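You operate a simulated robot arm through the tools that you are given. There is no shell and no other tool.

You are at the controls of a simulated robot arm. One attempt, no reset.

JOB
Raise the sensor mast and pin it upright.
Fine: rover switch off and mast clamp open first.

The check looks at the end state, three seconds after you hand in, the way a careful person would. Anything else that was tipped, shoved, dropped, spilled or broken makes it a failure.

ROBOT AND FRAMES
A 7-joint arm with a three-finger gripper, fixed in place. Base frame: the origin is on the floor under the middle of its stand, x ahead of it, y to its left, z up. Readings come in cm, rad, newtons and seconds.
It reaches about 134.2 cm from its shoulder. Its first joint turns from -2.897 to 2.897 rad. Payload 2.69 kg.
Tool frame: the origin (TCP) lies between the finger pads and is the grasp point; the fingertips stand 3 cm ahead of it; z points along the fingers, y is the line along which they close. The gripper opens to 12.8 cm; its body begins 11.7 cm behind the TCP.
Orientation is that of the tool frame in the base frame, as a unit quaternion [w, x, y, z]. With the fingers straight down and closing along the base's y, the tool's x points along the base's -x, its y along +y and its z along -z.

CONTROLS
- The arm moves only by the tool jog_arm. Its argument "increments" is a list of rows, each an object (a shift or turn left out is 0, a gripper value left out holds the last) with "offset": the shift along the tool's x, y, z in units of 500 mm (1.0 is 500 mm), a list of three; "rot": the turn, a rotation vector about the tool's x, y, z in units of 90 degrees (1.0 is 90 degrees), a list of three. In form: [{"offset": [dx, dy, dz], "rot": [rx, ry, rz]}, ...]. A call has 1 to 20 rows; each row is the pose to reach, as a shift and turn from the pose commanded when the call began, along the tool's axes at that moment. "fingers" is the gripper command, from -1 (fully open) to 1 (shut), values between in proportion, set as the call begins (left out, the last holds). A call with a number of a shift or a turn outside -1 to 1 is refused whole. Each row takes 0.2 s and may step no farther than 5 cm and 0.15 rad from the row before; otherwise, or with a gripper value out of range, the whole call is refused. A pose out of reach is approached as far as the arm can. The call stops where the force on the tool passes 90 N (or 10 N more than at its start, if that is more) or the arm is blocked; 0.2 s more then pass. The fingers move at their own pace (about 12.7 cm/s each) and stop on an object; they squeeze with about 36 N. The grip force told is the motor's: it shows also when the fingers shut on nothing. Time passes only in rows, and 0.2 s behind the last, so rows that repeat a pose let the fingers close. It gives the time, the measured TCP pose, the force on the tool (base axes), the opening and the grip force at its end, in the units of the frame above (readings bear some noise), with the torque about the TCP (base axes, N m) and any sound that the robot's microphone picked up.
- Cameras (640 x 400 px; columns grow to the right, rows downward): "scene" is fixed at [23.49, -65.44, 152.33]; the picture's right is [0.87, -0.49, 0.00], its down [-0.20, -0.36, -0.91] and it looks along [0.44, 0.79, -0.42] (base axes); focal length 317 px, centre (320, 200). "wrist" rides on the gripper at [5.8, 5.4, -13.1] in the tool frame; the picture's right is [-0.68, 0.74, 0.00], its down [-0.62, -0.56, -0.55] and it looks along [-0.40, -0.37, 0.84] (tool axes); focal length 234 px, centre (320, 200). There is no depth. A picture from a camera that has moved, and an enlarged one, comes with that camera's place and axes in the base frame and with its lens. The place of the scene camera against the robot may be out by one fixed shift of up to 2.5 cm in any direction.
- get_image(camera): a new picture of that camera. The clock stands still meanwhile.
- raise_lower(by): moves the trunk up (or, below 0, down) by that many cm; the arm rides with it, the base frame stays. It gives what a move gives, with no picture.
- zoom(camera, box): a new picture of the part [left, top, right, bottom] of that camera's present view, enlarged. The clock stands still meanwhile.
- hand_in(): hands the job in; it is judged then, once.

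Nothing tells you positions but the pictures and the camera data. Unless the task says otherwise, let go and move clear before handing in.

The tools are called by a JSON object that holds its "fn" and its "kwargs". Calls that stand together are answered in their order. jog_arm: Moves the arm, as the interface text tells. Its arguments: {"type":"object","properties":{"increments":{"type":"array","items":{"type":"object","properties":{"offset":{"type":"array","items":{"type":"number"}},"rot":{"type":"array","items":{"type":"number"}}}}},"fingers":{"type":"number"}},"required":["increments"]} The other tools are called the same way: raise_lower (by) moves the trunk up or down; get_image (camera) takes a picture; zoom (camera, box) takes an enlarged picture of a part of a camera's view; hand_in () hands the job in.

At the start:

```text
clock: 0.0
position: [67.39, 18.11, 127.51]
tool_rot: [0.0, 0.0, 1.0, 0.0]
contact_force: [0.2, -0.4, 0.5]
torque: [0.0, 0.0, 0.0]
finger_gap: 12.83
finger_force: 0.1
trunk travel left (down, up): [-15.0, 20.0]
```

scene: 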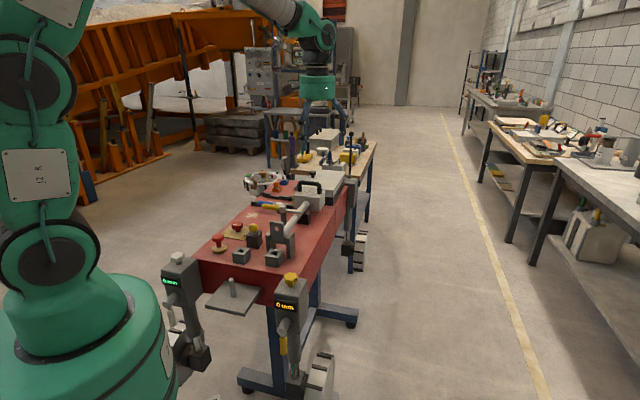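
wrist: 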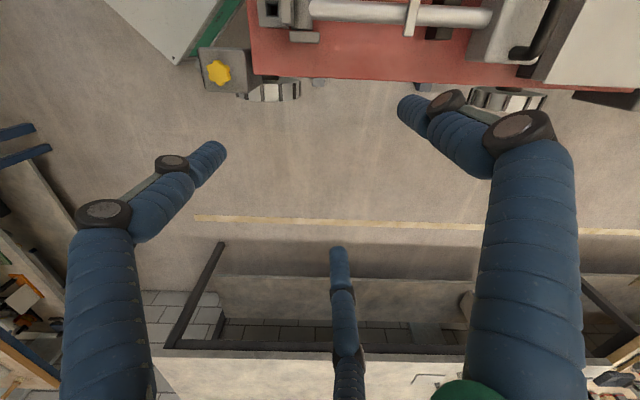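

I see a red rover deck with a mast lying along it, some buttons/knobs, a clamp bracket and four wheel legs. I'll zoom in to identify the parts before moving.

{"fn": "zoom", "kwargs": {"camera": "scene", "box": [190, 160, 370, 290]}}

{"fn": "zoom", "kwargs": {"camera": "scene", "box": [150, 220, 350, 400]}}

{"fn": "zoom", "kwargs": {"camera": "scene", "box": [230, 120, 390, 220]}}

{"fn": "zoom", "kwargs": {"camera": "wrist", "box": [160, 0, 640, 120]}}

```text
3.08 times, centred on (280, 225) of scene
camera zoom: at [23.49, -65.44, 152.33], right [0.87, -0.49, 0.0], down [-0.2, -0.36, -0.91], along [0.44, 0.79, -0.42], focal length 976 px, centre (443, 123)
```

zoom: 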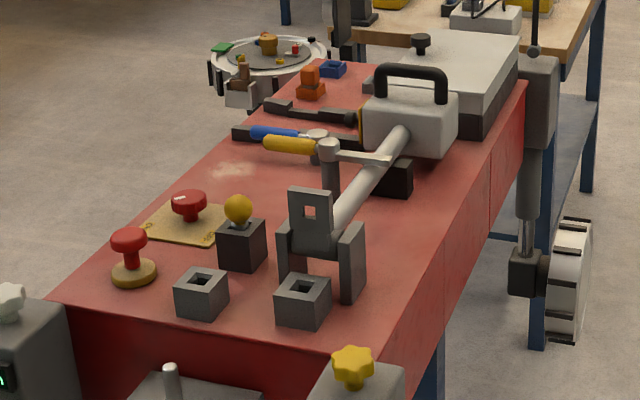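

```text
2.22 times, centred on (250, 310) of scene
camera zoom: at [23.49, -65.44, 152.33], right [0.87, -0.49, 0.0], down [-0.2, -0.36, -0.91], along [0.44, 0.79, -0.42], focal length 705 px, centre (476, -44)
```

zoom: 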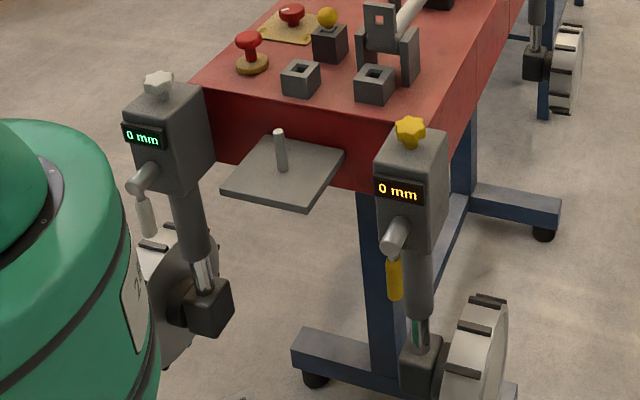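

```text
4.00 times, centred on (310, 170) of scene
camera zoom: at [23.49, -65.44, 152.33], right [0.87, -0.49, 0.0], down [-0.2, -0.36, -0.91], along [0.44, 0.79, -0.42], focal length 1268 px, centre (360, 320)
```

zoom: 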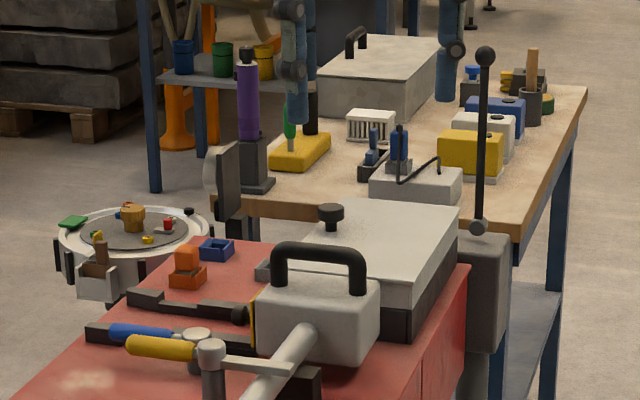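

```text
1.33 times, centred on (400, 60) of wrist
camera zoom: at [61.58, 23.43, 140.59], right [0.68, 0.74, 0.0], down [0.62, -0.56, 0.55], along [0.4, -0.37, -0.84], focal length 312 px, centre (213, 387)
```

zoom: 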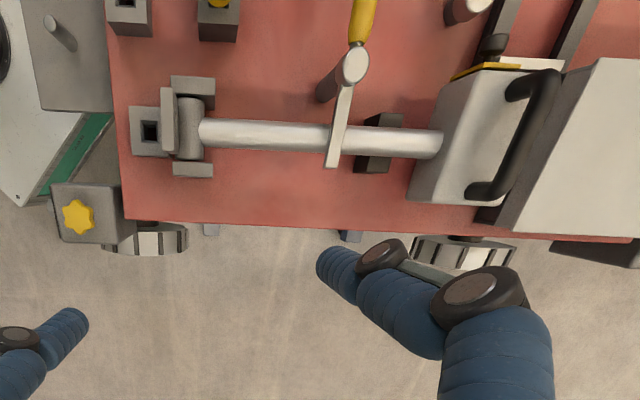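

The mast lies along the deck at roughly 45° in the base frame, with its hinge near (56, 24) and its head near (75, 44). I'll zoom on the individual controls before planning.

{"fn": "zoom", "kwargs": {"camera": "wrist", "box": [200, 0, 520, 10]}}

{"fn": "zoom", "kwargs": {"camera": "scene", "box": [210, 210, 310, 275]}}

{"fn": "zoom", "kwargs": {"camera": "scene", "box": [240, 165, 340, 228]}}

{"fn": "zoom", "kwargs": {"camera": "scene", "box": [320, 120, 400, 280]}}

```text
2.00 times, centred on (360, 5) of wrist
camera zoom: at [61.58, 23.43, 140.59], right [0.68, 0.74, 0.0], down [0.62, -0.56, 0.55], along [0.4, -0.37, -0.84], focal length 468 px, centre (240, 590)
```

zoom: 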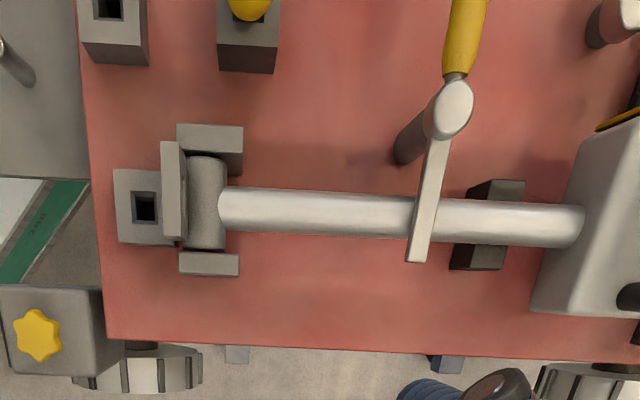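

```text
6.15 times, centred on (260, 242) of scene
camera zoom: at [23.49, -65.44, 152.33], right [0.87, -0.49, 0.0], down [-0.2, -0.36, -0.91], along [0.44, 0.79, -0.42], focal length 1952 px, centre (689, -62)
```

zoom: 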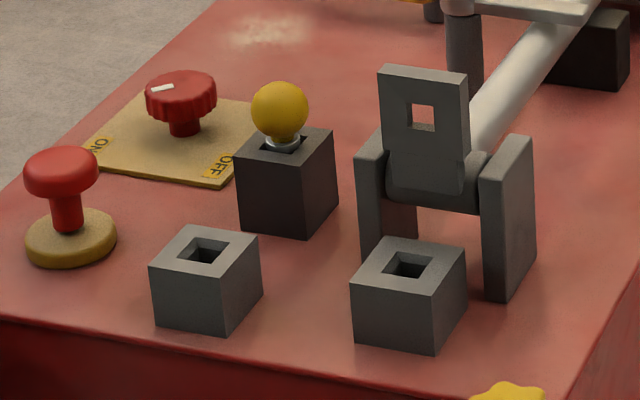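

```text
6.35 times, centred on (290, 196) of scene
camera zoom: at [23.49, -65.44, 152.33], right [0.87, -0.49, 0.0], down [-0.2, -0.36, -0.91], along [0.44, 0.79, -0.42], focal length 2013 px, centre (510, 222)
```

zoom: 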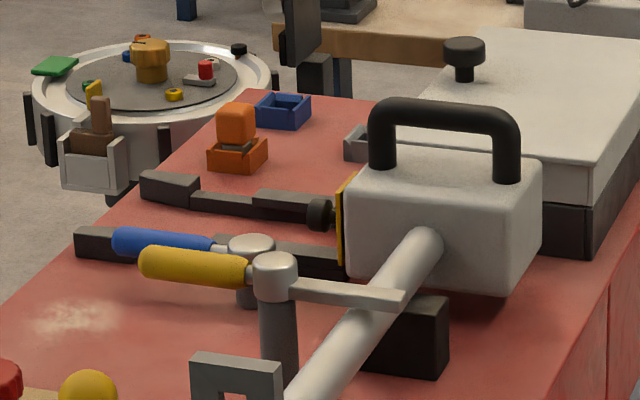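

```text
2.50 times, centred on (360, 200) of scene
camera zoom: at [23.49, -65.44, 152.33], right [0.87, -0.49, 0.0], down [-0.2, -0.36, -0.91], along [0.44, 0.79, -0.42], focal length 793 px, centre (220, 200)
```

zoom: 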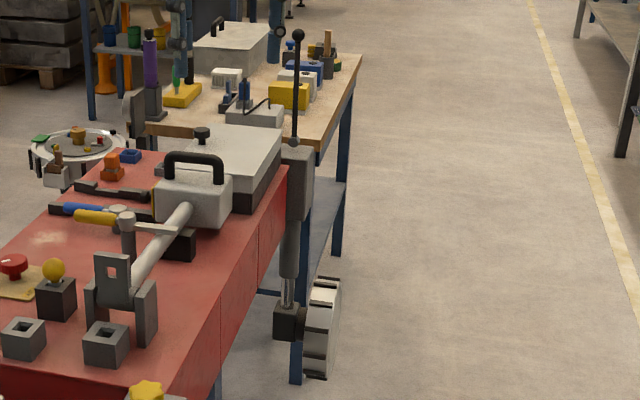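

The rotary knob (white mark on the ON side) sits on a yellow ON/OFF plate. The yellow-ball pin is in a black holder, the clamp with the yellow handle crosses the mast tube, and the receiver block stands in front of the hinge tongue. I'll swing the wrist camera round to look along the deck and close the fingers in free air to learn their layout.

{"fn": "jog_arm", "kwargs": {"increments": [{"offset": [0.03, 0, 0], "rot": [0, 0, -0.0833]}, {"offset": [0.06, 0, 0], "rot": [0, 0, -0.1667]}, {"offset": [0.09, 0, 0], "rot": [0, 0, -0.25]}, {"offset": [0.12, 0, 0], "rot": [0, 0, -0.3333]}, {"offset": [0.15, 0, 0], "rot": [0, 0, -0.4167]}, {"offset": [0.18, 0, 0], "rot": [0, 0, -0.5]}, {"offset": [0.21, 0, 0], "rot": [0, 0, -0.5833]}, {"offset": [0.24, 0, 0], "rot": [0, 0, -0.6667]}, {"offset": [0.27, 0, 0], "rot": [0, 0, -0.75]}, {"offset": [0.3, 0, 0], "rot": [0, 0, -0.8333]}, {"offset": [0.32, 0, 0], "rot": [0, 0, -0.9167]}, {"offset": [0.34, 0, 0], "rot": [0, 0, -1.0]}], "fingers": 1}}

{"fn": "get_image", "kwargs": {"camera": "wrist"}}

{"fn": "get_image", "kwargs": {"camera": "scene"}}

```text
clock: 2.6
position: [50.22, 18.13, 127.57]
tool_rot: [0.0, 0.708, -0.707, 0.0]
contact_force: [0.2, 0.2, 0.1]
torque: [-0.04, -0.03, 0.03]
finger_gap: 0.21
finger_force: 31.3
trunk travel left (down, up): [-15.0, 20.0]
```

```text
taken
camera wrist: at [45.08, 12.2, 140.63], right [-0.74, 0.67, 0.0], down [0.56, 0.62, 0.55], along [0.37, 0.41, -0.84], focal length 234 px, centre (320, 200)
```

wrist: 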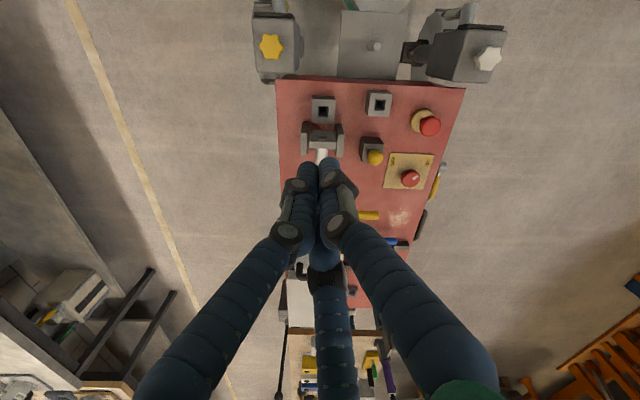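

```text
taken
```

scene: 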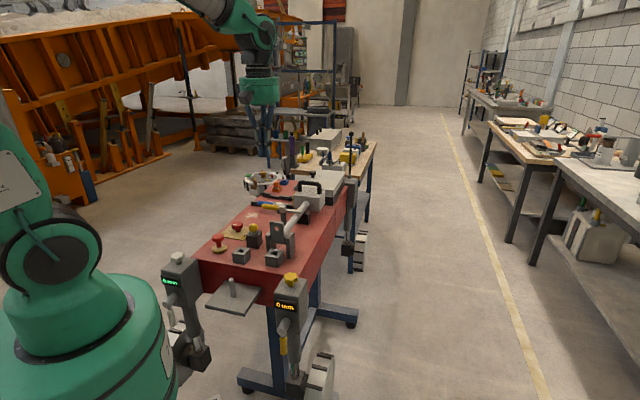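

The gripper is a concentric three-jaw, and from here the whole deck front is visible (the picture is upside-down: the top is the robot side). I'll zoom to measure.

{"fn": "zoom", "kwargs": {"camera": "wrist", "box": [250, 60, 490, 210]}}

{"fn": "zoom", "kwargs": {"camera": "wrist", "box": [360, 130, 440, 200]}}

{"fn": "zoom", "kwargs": {"camera": "wrist", "box": [290, 190, 450, 290]}}

```text
2.67 times, centred on (370, 135) of wrist
camera zoom: at [45.08, 12.2, 140.63], right [-0.74, 0.67, 0.0], down [0.56, 0.62, 0.55], along [0.37, 0.41, -0.84], focal length 624 px, centre (187, 373)
```

zoom: 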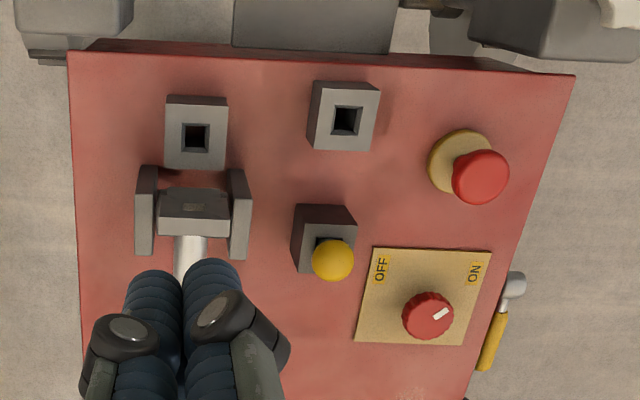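

```text
5.71 times, centred on (400, 165) of wrist
camera zoom: at [45.08, 12.2, 140.63], right [-0.74, 0.67, 0.0], down [0.56, 0.62, 0.55], along [0.37, 0.41, -0.84], focal length 1338 px, centre (-137, 400)
```

zoom: 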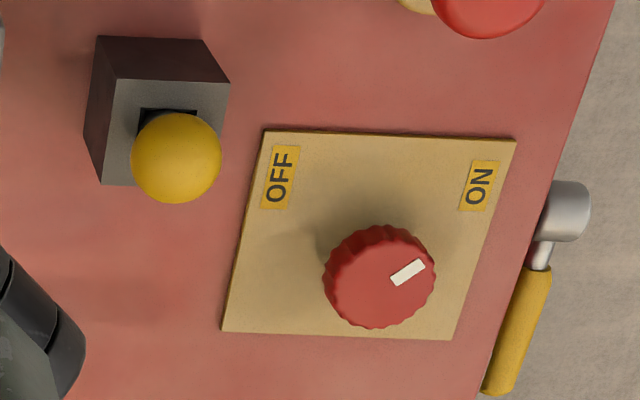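

```text
4.00 times, centred on (370, 240) of wrist
camera zoom: at [45.08, 12.2, 140.63], right [-0.74, 0.67, 0.0], down [0.56, 0.62, 0.55], along [0.37, 0.41, -0.84], focal length 937 px, centre (120, 40)
```

zoom: 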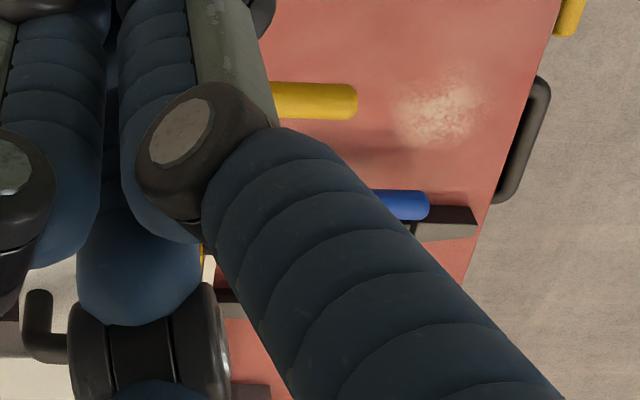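

The deck top is at z≈86.5 and the rover axis points 45° (u). The knob is at about (46.8, 46.7), top about 90.2; pin ball about (50, 34); receiver hole about (52, 21). I'll open the fingers and move above the clamp for a better look.

{"fn": "jog_arm", "kwargs": {"increments": [{"offset": [-0.06, -0.0375, 0]}, {"offset": [-0.12, -0.075, 0]}, {"offset": [-0.18, -0.1125, 0]}, {"offset": [-0.24, -0.15, 0]}, {"offset": [-0.3, -0.1875, 0]}, {"offset": [-0.36, -0.225, 0.03]}, {"offset": [-0.42, -0.2625, 0.06]}, {"offset": [-0.48, -0.3, 0.1]}], "fingers": -1}}

{"fn": "get_image", "kwargs": {"camera": "wrist"}}

{"fn": "zoom", "kwargs": {"camera": "wrist", "box": [200, 0, 520, 200]}}

{"fn": "zoom", "kwargs": {"camera": "scene", "box": [190, 100, 400, 300]}}

```text
clock: 4.4
position: [65.35, 42.23, 122.57]
tool_rot: [0.001, -0.707, 0.708, 0.0]
contact_force: [-0.2, 0.7, -0.1]
torque: [0.02, -0.03, 0.01]
finger_gap: 12.8
finger_force: 0.1
trunk travel left (down, up): [-15.0, 20.0]
```

```text
taken
camera wrist: at [60.08, 36.25, 135.58], right [-0.74, 0.68, 0.0], down [0.57, 0.62, 0.55], along [0.37, 0.4, -0.84], focal length 234 px, centre (320, 200)
```

wrist: 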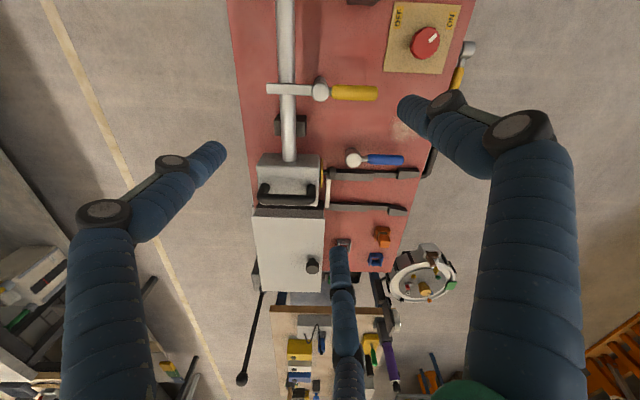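

```text
2.00 times, centred on (360, 100) of wrist
camera zoom: at [60.08, 36.25, 135.58], right [-0.74, 0.68, 0.0], down [0.57, 0.62, 0.55], along [0.37, 0.4, -0.84], focal length 468 px, centre (240, 400)
```

zoom: 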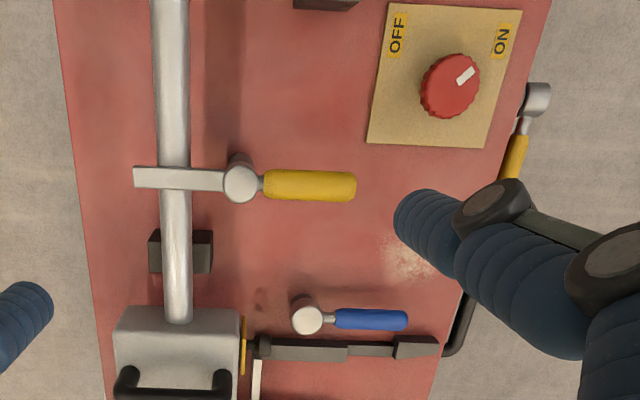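

```text
2.00 times, centred on (295, 200) of scene
camera zoom: at [23.49, -65.44, 152.33], right [0.87, -0.49, 0.0], down [-0.2, -0.36, -0.91], along [0.44, 0.79, -0.42], focal length 634 px, centre (370, 200)
```

zoom: 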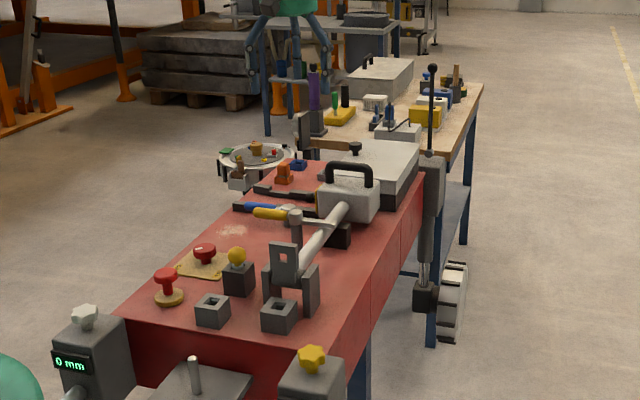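

The yellow clamp hub is at about (64, 40.4), its handle pointing +v to about (57.4, 46.8) at z≈96. The switch comes first: I'll go above the knob with the fingers half open.

{"fn": "jog_arm", "kwargs": {"increments": [{"offset": [-0.0082, 0.0308, 0.02], "rot": [0, 0, 0.0833]}, {"offset": [-0.0163, 0.0615, 0.04], "rot": [0, 0, 0.1667]}, {"offset": [-0.0245, 0.0923, 0.06], "rot": [0, 0, 0.25]}, {"offset": [-0.0327, 0.123, 0.08], "rot": [0, 0, 0.3333]}, {"offset": [-0.0408, 0.1538, 0.1], "rot": [0, 0, 0.4167]}, {"offset": [-0.049, 0.1845, 0.13], "rot": [0, 0, 0.5]}, {"offset": [-0.0572, 0.2153, 0.16], "rot": [0, 0, 0.5833]}, {"offset": [-0.0653, 0.246, 0.2], "rot": [0, 0, 0.6667]}, {"offset": [-0.0735, 0.2768, 0.24], "rot": [0, 0, 0.75]}, {"offset": [-0.0817, 0.3075, 0.28], "rot": [0, 0, 0.8333]}, {"offset": [-0.0898, 0.3383, 0.32], "rot": [0, 0, 0.9167]}, {"offset": [-0.098, 0.369, 0.35], "rot": [0, 0, 1.0]}], "fingers": -0.25}}

{"fn": "get_image", "kwargs": {"camera": "wrist"}}

{"fn": "zoom", "kwargs": {"camera": "scene", "box": [190, 160, 340, 260]}}

```text
clock: 7.0
position: [46.92, 47.06, 104.91]
tool_rot: [0.0, 0.001, 1.0, 0.0]
contact_force: [0.9, -0.4, 0.2]
torque: [-0.05, -0.02, -0.01]
finger_gap: 7.99
finger_force: 0.1
trunk travel left (down, up): [-15.0, 20.0]
```

```text
taken
camera wrist: at [41.09, 52.4, 118.02], right [0.68, 0.74, 0.0], down [0.61, -0.57, 0.55], along [0.4, -0.37, -0.84], focal length 234 px, centre (320, 200)
```

wrist: 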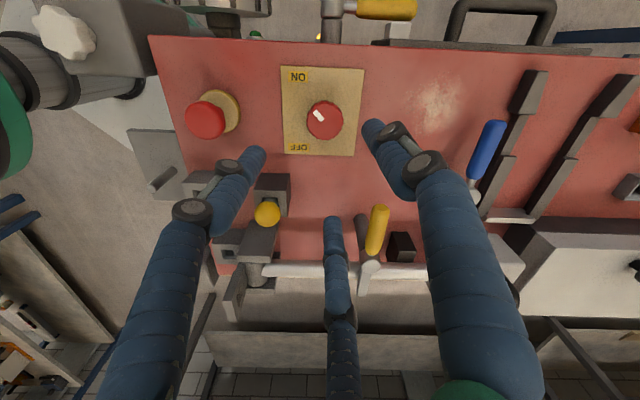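

```text
4.00 times, centred on (265, 210) of scene
camera zoom: at [23.49, -65.44, 152.33], right [0.87, -0.49, 0.0], down [-0.2, -0.36, -0.91], along [0.44, 0.79, -0.42], focal length 1268 px, centre (540, 160)
```

zoom: 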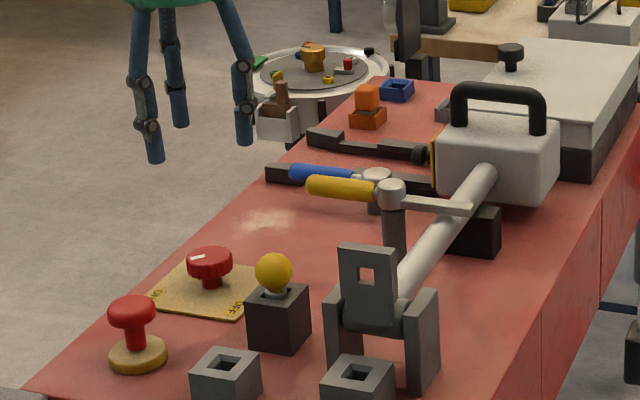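

The knob is roughly under the fingers; I'll zoom to centre accurately before descending.

{"fn": "zoom", "kwargs": {"camera": "wrist", "box": [260, 50, 400, 170]}}

```text
3.33 times, centred on (330, 110) of wrist
camera zoom: at [41.09, 52.4, 118.02], right [0.68, 0.74, 0.0], down [0.61, -0.57, 0.55], along [0.4, -0.37, -0.84], focal length 781 px, centre (287, 500)
```

zoom: 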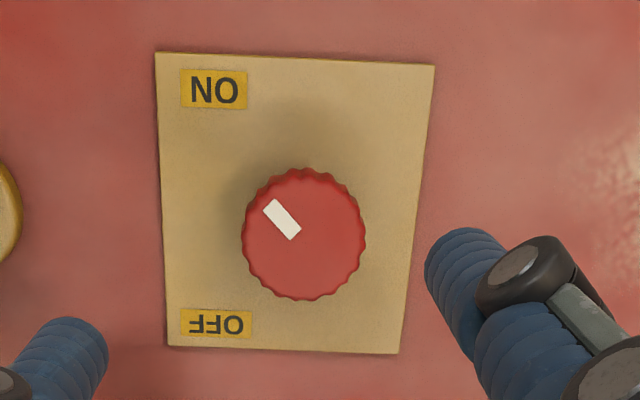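

The knob centre is nearer (46.9, 47.8) with its top about z 89.4. I'll shift slightly and descend with the fingers open around it.

{"fn": "jog_arm", "kwargs": {"increments": [{"offset": [0.001, 0.016, 0.04]}, {"offset": [0.001, 0.016, 0.09]}, {"offset": [0.001, 0.016, 0.14]}, {"offset": [0.001, 0.016, 0.19]}, {"offset": [0.001, 0.016, 0.22]}, {"offset": [0.001, 0.016, 0.24]}], "fingers": -0.25}}

{"fn": "get_image", "kwargs": {"camera": "wrist"}}

{"fn": "zoom", "kwargs": {"camera": "scene", "box": [190, 190, 290, 260]}}

```text
clock: 8.4
position: [46.82, 47.83, 92.93]
tool_rot: [-0.001, -0.001, 1.0, 0.0]
contact_force: [0.6, -0.2, 0.1]
torque: [0.01, 0.01, -0.01]
finger_gap: 8.0
finger_force: 0.1
trunk travel left (down, up): [-15.0, 20.0]
```

```text
taken
camera wrist: at [41.01, 53.11, 106.02], right [0.68, 0.74, 0.0], down [0.62, -0.56, 0.55], along [0.4, -0.37, -0.84], focal length 234 px, centre (320, 200)
```

wrist: 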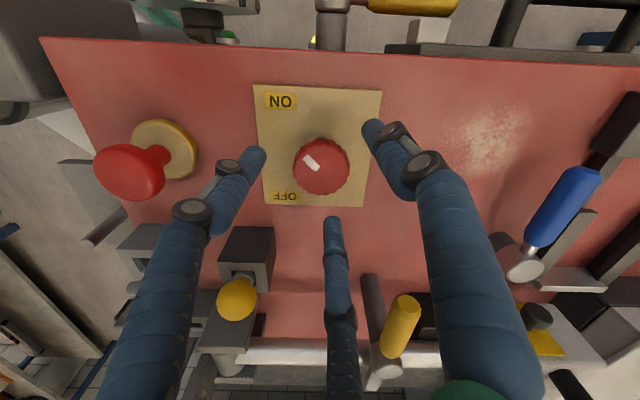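

```text
5.71 times, centred on (240, 225) of scene
camera zoom: at [23.49, -65.44, 152.33], right [0.87, -0.49, 0.0], down [-0.2, -0.36, -0.91], along [0.44, 0.79, -0.42], focal length 1812 px, centre (777, 57)
```

zoom: 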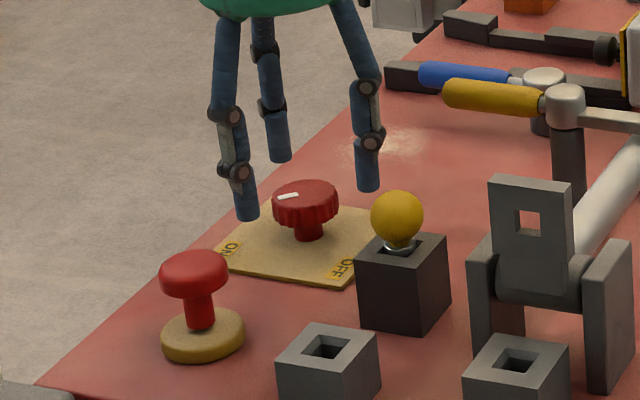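

Well centred. Descend the last 2 cm and close on the knob.

{"fn": "jog_arm", "kwargs": {"increments": [{"offset": [0, 0, 0.015]}, {"offset": [0, 0, 0.03]}, {"offset": [0, 0, 0.042]}, {"offset": [0, 0, 0.042]}], "fingers": -0.25}}

{"fn": "jog_arm", "kwargs": {"increments": [{"offset": [0, 0, 0]}, {"offset": [0, 0, 0]}, {"offset": [0, 0, 0]}], "fingers": 1}}

{"fn": "get_image", "kwargs": {"camera": "wrist"}}

{"fn": "zoom", "kwargs": {"camera": "scene", "box": [190, 190, 290, 260]}}

```text
clock: 9.4
position: [46.86, 47.87, 90.86]
tool_rot: [0.0, 0.0, 1.0, -0.001]
contact_force: [-0.4, 0.2, 0.3]
torque: [-0.03, 0.01, 0.01]
finger_gap: 8.01
finger_force: 0.1
trunk travel left (down, up): [-15.0, 20.0]
```

```text
clock: 10.2
position: [47.0, 47.75, 90.89]
tool_rot: [0.0, 0.0, 1.0, 0.0]
contact_force: [23.5, -10.7, -2.3]
torque: [-0.41, -0.99, 0.04]
finger_gap: 4.26
finger_force: 45.0
trunk travel left (down, up): [-15.0, 20.0]
```

```text
taken
camera wrist: at [41.21, 53.06, 103.98], right [0.68, 0.74, 0.0], down [0.62, -0.57, 0.55], along [0.4, -0.37, -0.84], focal length 234 px, centre (320, 200)
```

wrist: 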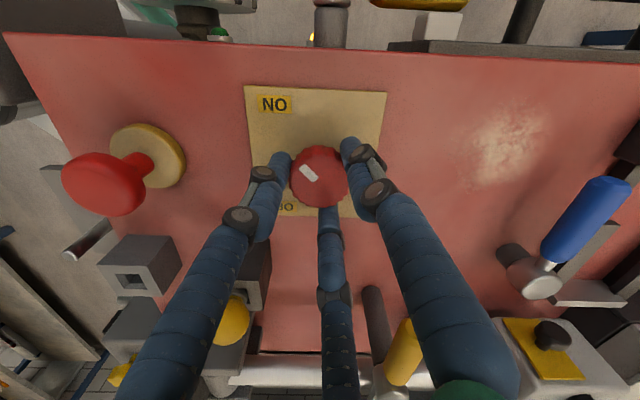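

```text
5.71 times, centred on (240, 225) of scene
camera zoom: at [23.49, -65.44, 152.33], right [0.87, -0.49, 0.0], down [-0.2, -0.36, -0.91], along [0.44, 0.79, -0.42], focal length 1812 px, centre (777, 57)
```

zoom: 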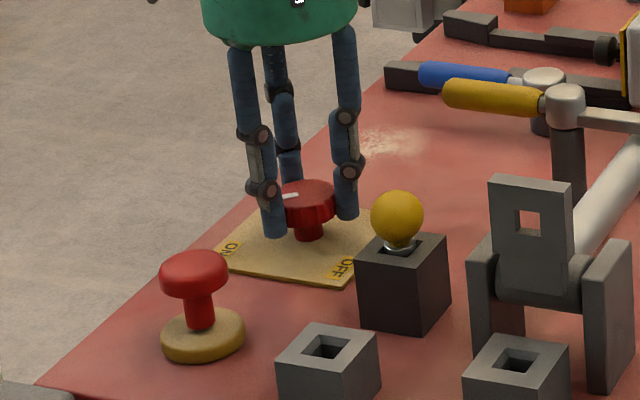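

Gripped (gap 4.26) with a mild sideways load, so I'll recentre a hair and begin turning counter-clockwise (ON to OFF) in a short first step.

{"fn": "jog_arm", "kwargs": {"increments": [{"offset": [-0.003, -0.0014, 0]}, {"offset": [-0.003, -0.0014, 0], "rot": [0, 0, -0.06]}, {"offset": [-0.003, -0.0014, 0], "rot": [0, 0, -0.12]}, {"offset": [-0.003, -0.0014, 0], "rot": [0, 0, -0.18]}, {"offset": [-0.003, -0.0014, 0], "rot": [0, 0, -0.24]}, {"offset": [-0.003, -0.0014, 0], "rot": [0, 0, -0.3]}], "fingers": 1}}

{"fn": "zoom", "kwargs": {"camera": "wrist", "box": [220, 60, 420, 220]}}

```text
clock: 11.6
position: [46.93, 47.76, 90.86]
tool_rot: [0.0, -0.234, 0.972, 0.0]
contact_force: [1.3, 5.5, 3.4]
torque: [0.26, 0.08, 0.01]
finger_gap: 4.24
finger_force: 44.0
trunk travel left (down, up): [-15.0, 20.0]
```

```text
2.50 times, centred on (320, 140) of wrist
camera zoom: at [39.41, 49.82, 103.98], right [0.27, 0.96, 0.0], down [0.81, -0.22, 0.55], along [0.53, -0.15, -0.84], focal length 585 px, centre (320, 350)
```

zoom: 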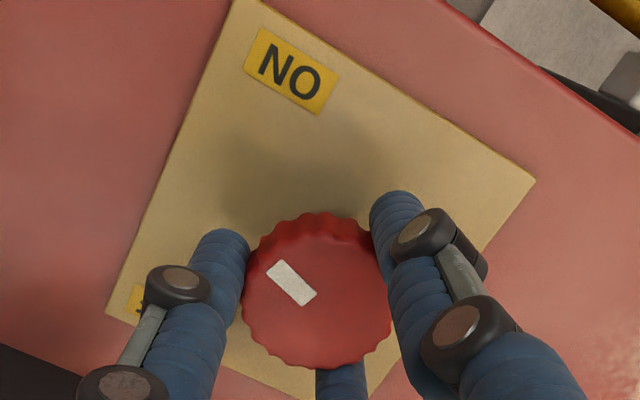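

The knob turns with the gripper. I'll continue towards OFF.

{"fn": "jog_arm", "kwargs": {"increments": [{"rot": [0, 0, -0.08]}, {"rot": [0, 0, -0.16]}, {"rot": [0, 0, -0.24]}, {"rot": [0, 0, -0.32]}, {"rot": [0, 0, -0.4]}, {"rot": [0, 0, -0.48]}, {"rot": [0, 0, -0.56]}, {"rot": [0, 0, -0.64]}, {"rot": [0, 0, -0.72]}, {"rot": [0, 0, -0.8]}, {"rot": [0, 0, -0.88]}, {"rot": [0, 0, -0.96]}], "fingers": 1}}

{"fn": "zoom", "kwargs": {"camera": "wrist", "box": [220, 60, 420, 220]}}

```text
clock: 14.2
position: [47.04, 47.71, 90.88]
tool_rot: [0.0, 0.837, -0.548, 0.0]
contact_force: [3.8, 2.2, -0.8]
torque: [0.07, -0.05, -0.72]
finger_gap: 4.29
finger_force: 44.9
trunk travel left (down, up): [-15.0, 20.0]
```

```text
2.50 times, centred on (320, 140) of wrist
camera zoom: at [44.49, 40.17, 103.99], right [-0.95, 0.33, 0.0], down [0.27, 0.79, 0.55], along [0.18, 0.52, -0.84], focal length 585 px, centre (320, 350)
```

zoom: 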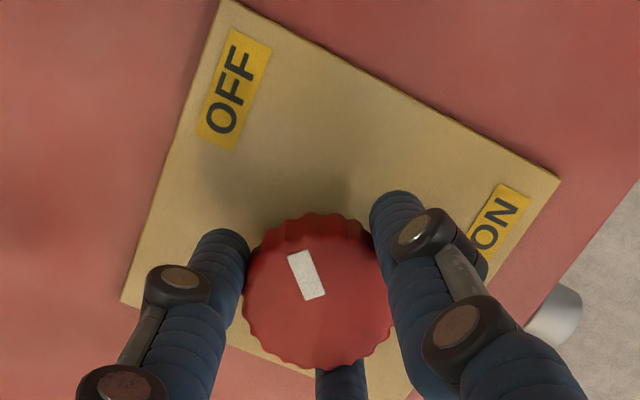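

The mark now lines up with OFF and the torque shows the end stop. I'll open, lift straight up and verify.

{"fn": "jog_arm", "kwargs": {"increments": [{"offset": [0, 0, 0]}, {"offset": [0, 0, 0]}, {"offset": [0, 0, -0.01]}, {"offset": [0, 0, -0.06]}, {"offset": [0, 0, -0.14]}, {"offset": [0, 0, -0.22]}, {"offset": [0, 0, -0.3]}], "fingers": -0.25}}

{"fn": "get_image", "kwargs": {"camera": "wrist"}}

{"fn": "zoom", "kwargs": {"camera": "wrist", "box": [260, 60, 420, 180]}}

{"fn": "zoom", "kwargs": {"camera": "scene", "box": [190, 190, 290, 260]}}

```text
clock: 15.8
position: [46.97, 47.65, 105.94]
tool_rot: [0.0, 0.836, -0.549, 0.0]
contact_force: [-1.0, 0.9, -0.7]
torque: [0.0, 0.01, 0.01]
finger_gap: 8.0
finger_force: 0.1
trunk travel left (down, up): [-15.0, 20.0]
```

```text
taken
camera wrist: at [44.4, 40.15, 119.06], right [-0.94, 0.33, 0.0], down [0.27, 0.79, 0.55], along [0.18, 0.52, -0.84], focal length 234 px, centre (320, 200)
```

wrist: 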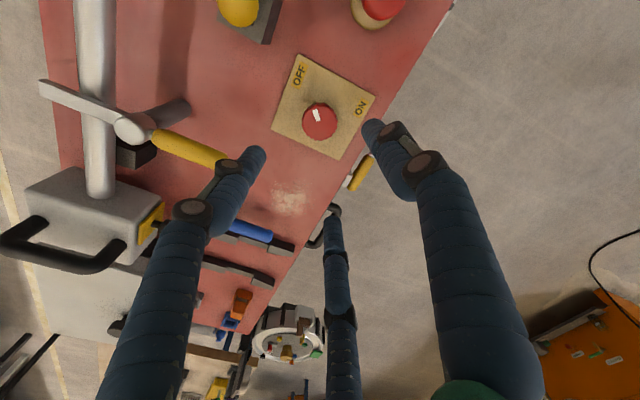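

```text
3.33 times, centred on (340, 120) of wrist
camera zoom: at [44.4, 40.15, 119.06], right [-0.94, 0.33, 0.0], down [0.27, 0.79, 0.55], along [0.18, 0.52, -0.84], focal length 781 px, centre (253, 467)
```

zoom: 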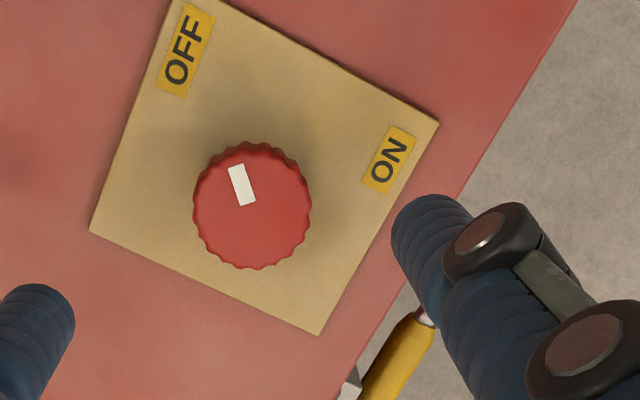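

```text
5.71 times, centred on (240, 225) of scene
camera zoom: at [23.49, -65.44, 152.33], right [0.87, -0.49, 0.0], down [-0.2, -0.36, -0.91], along [0.44, 0.79, -0.42], focal length 1812 px, centre (777, 57)
```

zoom: 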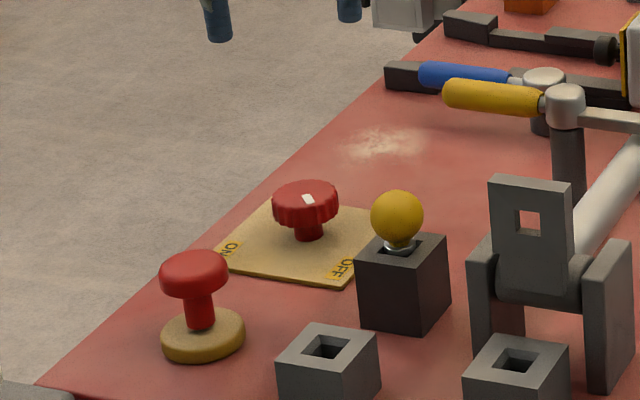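

The knob reached its OFF stop and the mark points at OFF. Next is the clamp: I'll look closely at its hub for hints about its swing direction.

{"fn": "zoom", "kwargs": {"camera": "wrist", "box": [20, 60, 240, 200]}}

{"fn": "zoom", "kwargs": {"camera": "scene", "box": [250, 180, 330, 230]}}

```text
2.86 times, centred on (130, 130) of wrist
camera zoom: at [44.4, 40.15, 119.06], right [-0.94, 0.33, 0.0], down [0.27, 0.79, 0.55], along [0.18, 0.52, -0.84], focal length 669 px, centre (863, 400)
```

zoom: 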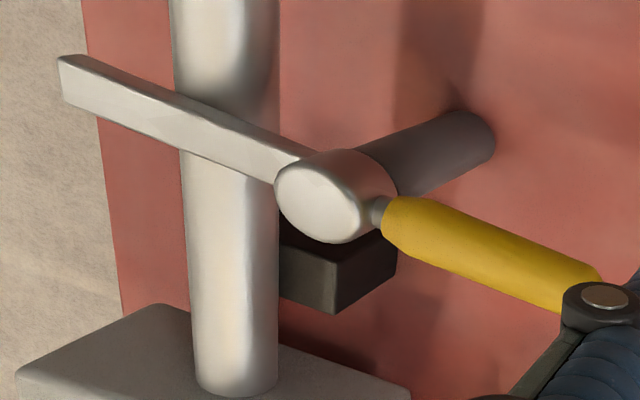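

```text
8.00 times, centred on (290, 205) of scene
camera zoom: at [23.49, -65.44, 152.33], right [0.87, -0.49, 0.0], down [-0.2, -0.36, -0.91], along [0.44, 0.79, -0.42], focal length 2537 px, centre (560, 160)
```

zoom: 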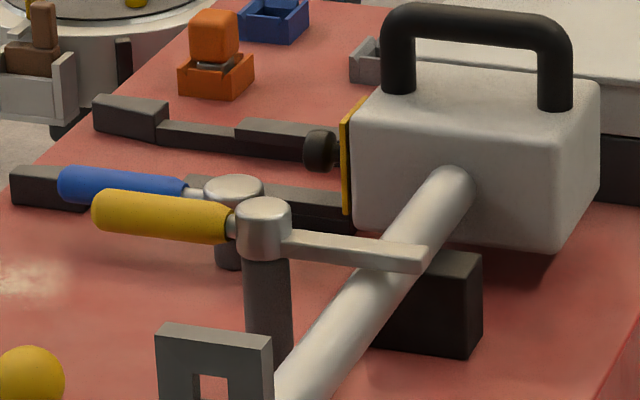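

The clamp is a swing arm on a post. I'll hover above the yellow handle with the fingers arranged to straddle it.

{"fn": "jog_arm", "kwargs": {"increments": [{"offset": [0.0247, -0.0342, 0], "rot": [0, 0, 0.0712]}, {"offset": [0.0493, -0.0683, 0], "rot": [0, 0, 0.1423]}, {"offset": [0.074, -0.1025, 0], "rot": [0, 0, 0.2135]}, {"offset": [0.0987, -0.1367, 0], "rot": [0, 0, 0.2847]}, {"offset": [0.1233, -0.1708, 0], "rot": [0, 0, 0.3558]}, {"offset": [0.148, -0.205, 0], "rot": [0, 0, 0.427]}], "fingers": -0.1}}

{"fn": "get_image", "kwargs": {"camera": "wrist"}}

{"fn": "zoom", "kwargs": {"camera": "wrist", "box": [240, 60, 440, 210]}}

{"fn": "zoom", "kwargs": {"camera": "scene", "box": [220, 140, 340, 230]}}

```text
clock: 17.2
position: [59.37, 45.11, 105.89]
tool_rot: [0.001, -0.609, 0.793, 0.0]
contact_force: [0.8, -0.5, -0.5]
torque: [-0.01, -0.03, -0.03]
finger_gap: 7.05
finger_force: 0.1
trunk travel left (down, up): [-15.0, 20.0]
```

```text
taken
camera wrist: at [52.72, 40.76, 118.93], right [-0.54, 0.84, 0.0], down [0.71, 0.45, 0.55], along [0.46, 0.29, -0.84], focal length 234 px, centre (320, 200)
```

wrist: 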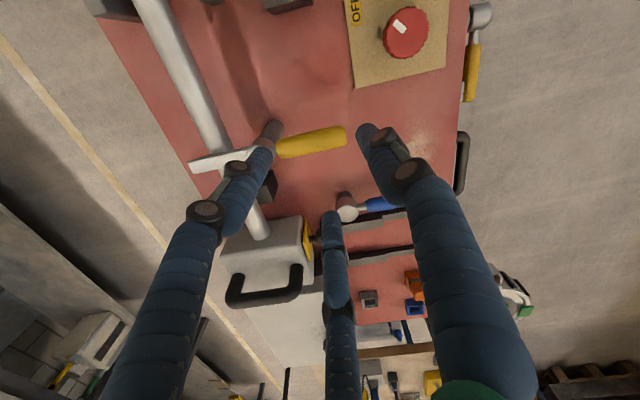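

```text
2.67 times, centred on (340, 135) of wrist
camera zoom: at [52.72, 40.76, 118.93], right [-0.54, 0.84, 0.0], down [0.71, 0.45, 0.55], along [0.46, 0.29, -0.84], focal length 624 px, centre (267, 373)
```

zoom: 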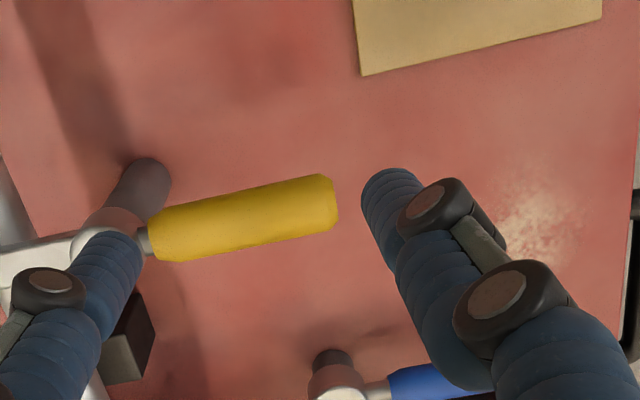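

```text
4.44 times, centred on (280, 185) of scene
camera zoom: at [23.49, -65.44, 152.33], right [0.87, -0.49, 0.0], down [-0.2, -0.36, -0.91], along [0.44, 0.79, -0.42], focal length 1409 px, centre (498, 267)
```

zoom: 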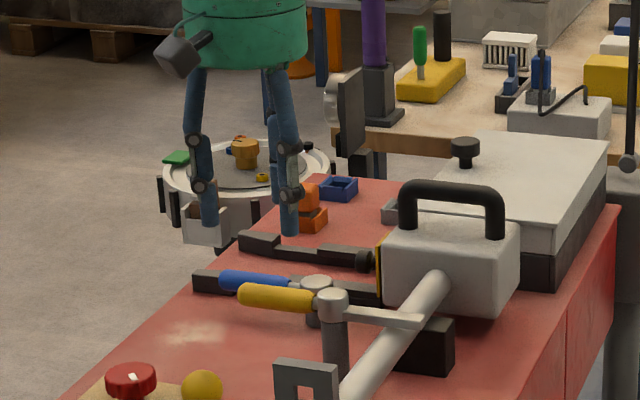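

The tool axis is centred on the handle at z≈96.2. I'll descend slightly to its near side with the fingers straddling it.

{"fn": "jog_arm", "kwargs": {"increments": [{"offset": [0.0053, 0.0145, 0.0]}, {"offset": [0.0053, 0.0145, 0.05]}, {"offset": [0.0053, 0.0145, 0.1]}, {"offset": [0.0053, 0.0145, 0.15]}, {"offset": [0.0053, 0.0145, 0.194]}], "fingers": -0.25}}

{"fn": "get_image", "kwargs": {"camera": "wrist"}}

{"fn": "zoom", "kwargs": {"camera": "scene", "box": [220, 140, 340, 230]}}

```text
clock: 18.4
position: [58.63, 45.06, 96.21]
tool_rot: [0.0, -0.608, 0.794, 0.001]
contact_force: [-0.5, 0.3, -0.2]
torque: [0.01, 0.02, 0.03]
finger_gap: 8.03
finger_force: 0.1
trunk travel left (down, up): [-15.0, 20.0]
```

```text
taken
camera wrist: at [51.96, 40.68, 109.37], right [-0.54, 0.84, 0.0], down [0.71, 0.45, 0.55], along [0.46, 0.29, -0.84], focal length 234 px, centre (320, 200)
```

wrist: 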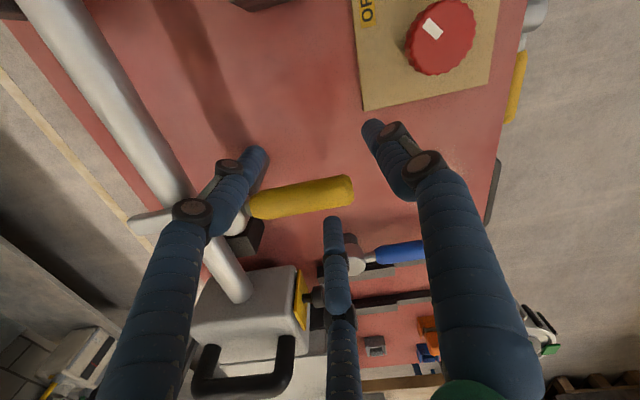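

```text
4.44 times, centred on (280, 185) of scene
camera zoom: at [23.49, -65.44, 152.33], right [0.87, -0.49, 0.0], down [-0.2, -0.36, -0.91], along [0.44, 0.79, -0.42], focal length 1409 px, centre (498, 267)
```

zoom: 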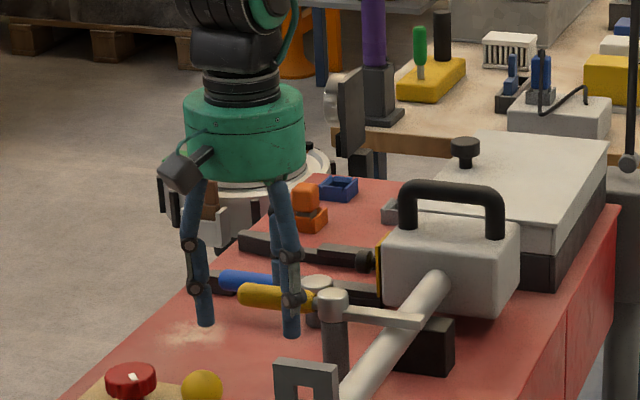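

The handle is between the fingers. Close on it while recentring by 0.6 cm.

{"fn": "jog_arm", "kwargs": {"increments": [{"offset": [-0.0104, -0.006, 0]}, {"offset": [-0.0104, -0.006, 0]}, {"offset": [-0.0104, -0.006, 0]}], "fingers": 1}}

{"fn": "get_image", "kwargs": {"camera": "wrist"}}

```text
clock: 19.2
position: [58.9, 45.05, 96.17]
tool_rot: [-0.002, -0.609, 0.793, 0.0]
contact_force: [-14.4, -35.8, -4.4]
torque: [-0.57, -0.06, -1.43]
finger_gap: 3.22
finger_force: 36.0
trunk travel left (down, up): [-15.0, 20.0]
```

```text
taken
camera wrist: at [52.21, 40.78, 109.25], right [-0.54, 0.84, 0.0], down [0.71, 0.45, 0.54], along [0.46, 0.29, -0.84], focal length 234 px, centre (320, 200)
```

wrist: 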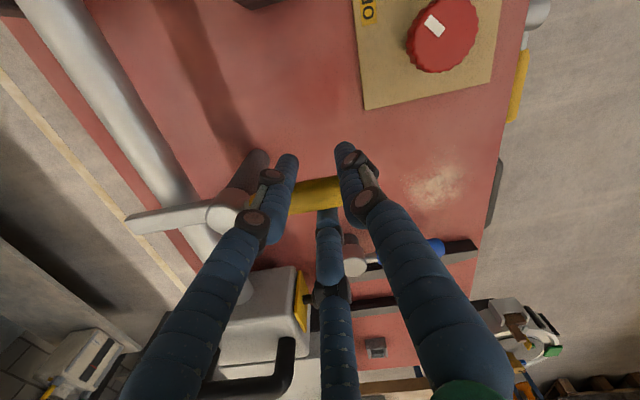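

Closing loads about 35 N towards −u, so the handle resists being pushed to +u. I'll try swinging it the other way (towards the robot) a few degrees about the hub.

{"fn": "jog_arm", "kwargs": {"increments": [{"offset": [0.0086, 0.0046, 0], "rot": [0, 0, -0.0444]}, {"offset": [0.0176, 0.0086, 0], "rot": [0, 0, -0.0889]}, {"offset": [0.0265, 0.0119, 0], "rot": [0, 0, -0.1333]}], "fingers": 1}}

{"fn": "get_image", "kwargs": {"camera": "wrist"}}

{"fn": "zoom", "kwargs": {"camera": "scene", "box": [220, 140, 340, 230]}}

```text
clock: 20.0
position: [58.08, 44.1, 96.09]
tool_rot: [-0.001, -0.688, 0.725, 0.001]
contact_force: [-10.0, -18.7, -20.0]
torque: [0.05, 0.45, -1.49]
finger_gap: 3.38
finger_force: 35.5
trunk travel left (down, up): [-15.0, 20.0]
```

```text
taken
camera wrist: at [52.47, 38.57, 109.23], right [-0.7, 0.71, 0.0], down [0.6, 0.59, 0.55], along [0.39, 0.38, -0.84], focal length 234 px, centre (320, 200)
```

wrist: 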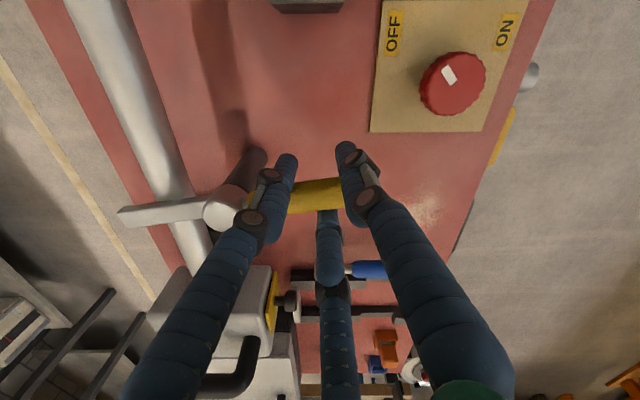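

```text
4.44 times, centred on (280, 185) of scene
camera zoom: at [23.49, -65.44, 152.33], right [0.87, -0.49, 0.0], down [-0.2, -0.36, -0.91], along [0.44, 0.79, -0.42], focal length 1409 px, centre (498, 267)
```

zoom: 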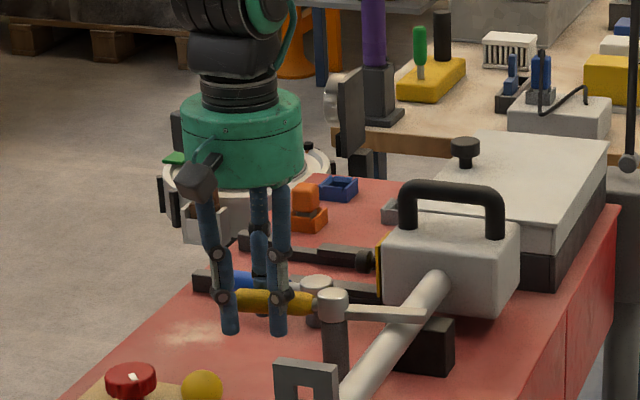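

The handle moved with the gripper and the load dropped, so it opens towards the robot. I'll continue the arc.

{"fn": "jog_arm", "kwargs": {"increments": [{"offset": [0.01306, 0.00665, 0], "rot": [0, 0, -0.0667]}, {"offset": [0.02674, 0.0119, 0], "rot": [0, 0, -0.1333]}, {"offset": [0.04089, 0.0157, 0], "rot": [0, 0, -0.2]}, {"offset": [0.05537, 0.01799, 0], "rot": [0, 0, -0.2667]}], "fingers": 1}}

{"fn": "get_image", "kwargs": {"camera": "wrist"}}

{"fn": "zoom", "kwargs": {"camera": "scene", "box": [220, 140, 340, 230]}}

```text
clock: 21.0
position: [57.14, 41.45, 96.06]
tool_rot: [0.0, 0.825, -0.565, 0.0]
contact_force: [2.1, -16.6, -27.9]
torque: [-0.17, 0.46, -1.2]
finger_gap: 3.4
finger_force: 35.8
trunk travel left (down, up): [-15.0, 20.0]
```

```text
taken
camera wrist: at [54.3, 34.02, 109.23], right [-0.93, 0.37, 0.0], down [0.31, 0.78, 0.55], along [0.2, 0.51, -0.84], focal length 234 px, centre (320, 200)
```

wrist: 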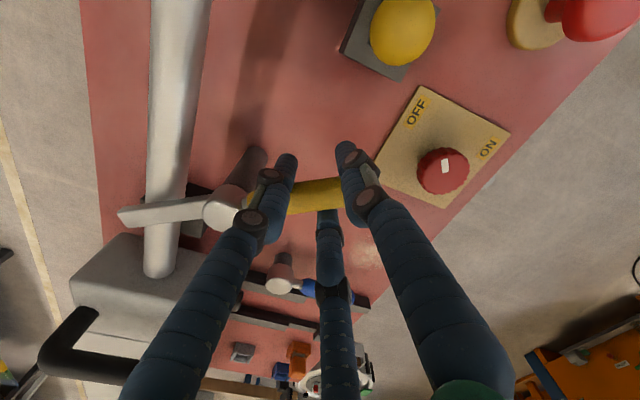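

```text
4.44 times, centred on (280, 185) of scene
camera zoom: at [23.49, -65.44, 152.33], right [0.87, -0.49, 0.0], down [-0.2, -0.36, -0.91], along [0.44, 0.79, -0.42], focal length 1409 px, centre (498, 267)
```

zoom: 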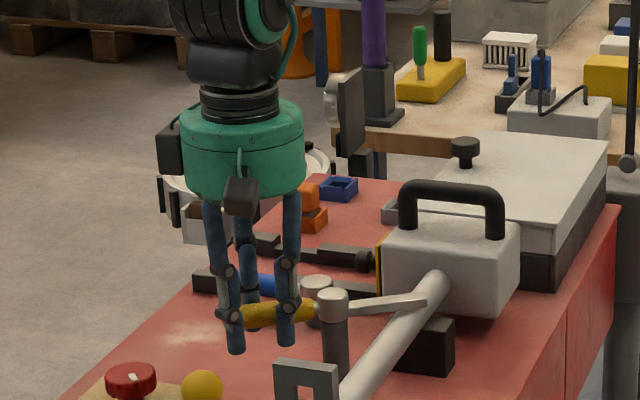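

It is swinging freely (about 36° so far). Continue.

{"fn": "jog_arm", "kwargs": {"increments": [{"offset": [0.01306, 0.00665, 0], "rot": [0, 0, -0.0667]}, {"offset": [0.02674, 0.0119, 0], "rot": [0, 0, -0.1333]}, {"offset": [0.04089, 0.0157, 0], "rot": [0, 0, -0.2]}, {"offset": [0.05537, 0.01799, 0], "rot": [0, 0, -0.2667]}], "fingers": 1}}

{"fn": "get_image", "kwargs": {"camera": "wrist"}}

{"fn": "zoom", "kwargs": {"camera": "scene", "box": [220, 140, 340, 230]}}

```text
clock: 22.0
position: [57.38, 38.76, 96.19]
tool_rot: [0.0, 0.924, -0.382, 0.0]
contact_force: [19.6, -15.7, -29.2]
torque: [-0.37, 0.2, -1.49]
finger_gap: 3.41
finger_force: 36.4
trunk travel left (down, up): [-15.0, 20.0]
```

```text
taken
camera wrist: at [57.8, 30.63, 109.24], right [-1.0, -0.04, 0.0], down [-0.04, 0.83, 0.55], along [-0.02, 0.55, -0.84], focal length 234 px, centre (320, 200)
```

wrist: 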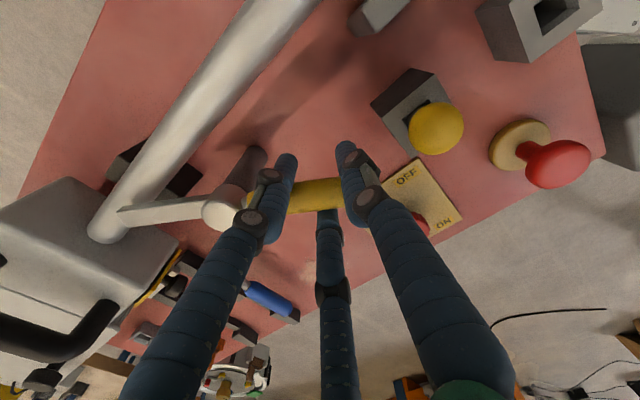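

```text
4.44 times, centred on (280, 185) of scene
camera zoom: at [23.49, -65.44, 152.33], right [0.87, -0.49, 0.0], down [-0.2, -0.36, -0.91], along [0.44, 0.79, -0.42], focal length 1409 px, centre (498, 267)
```

zoom: 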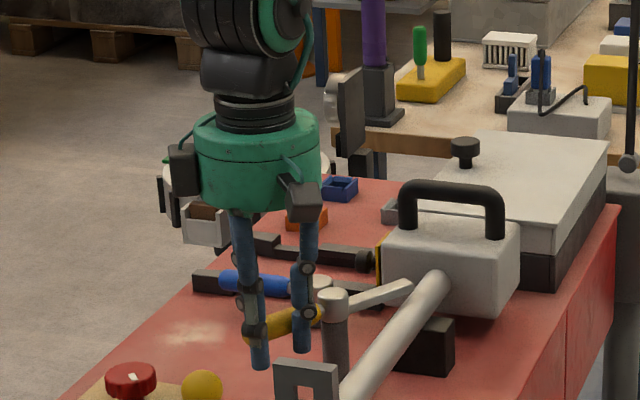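

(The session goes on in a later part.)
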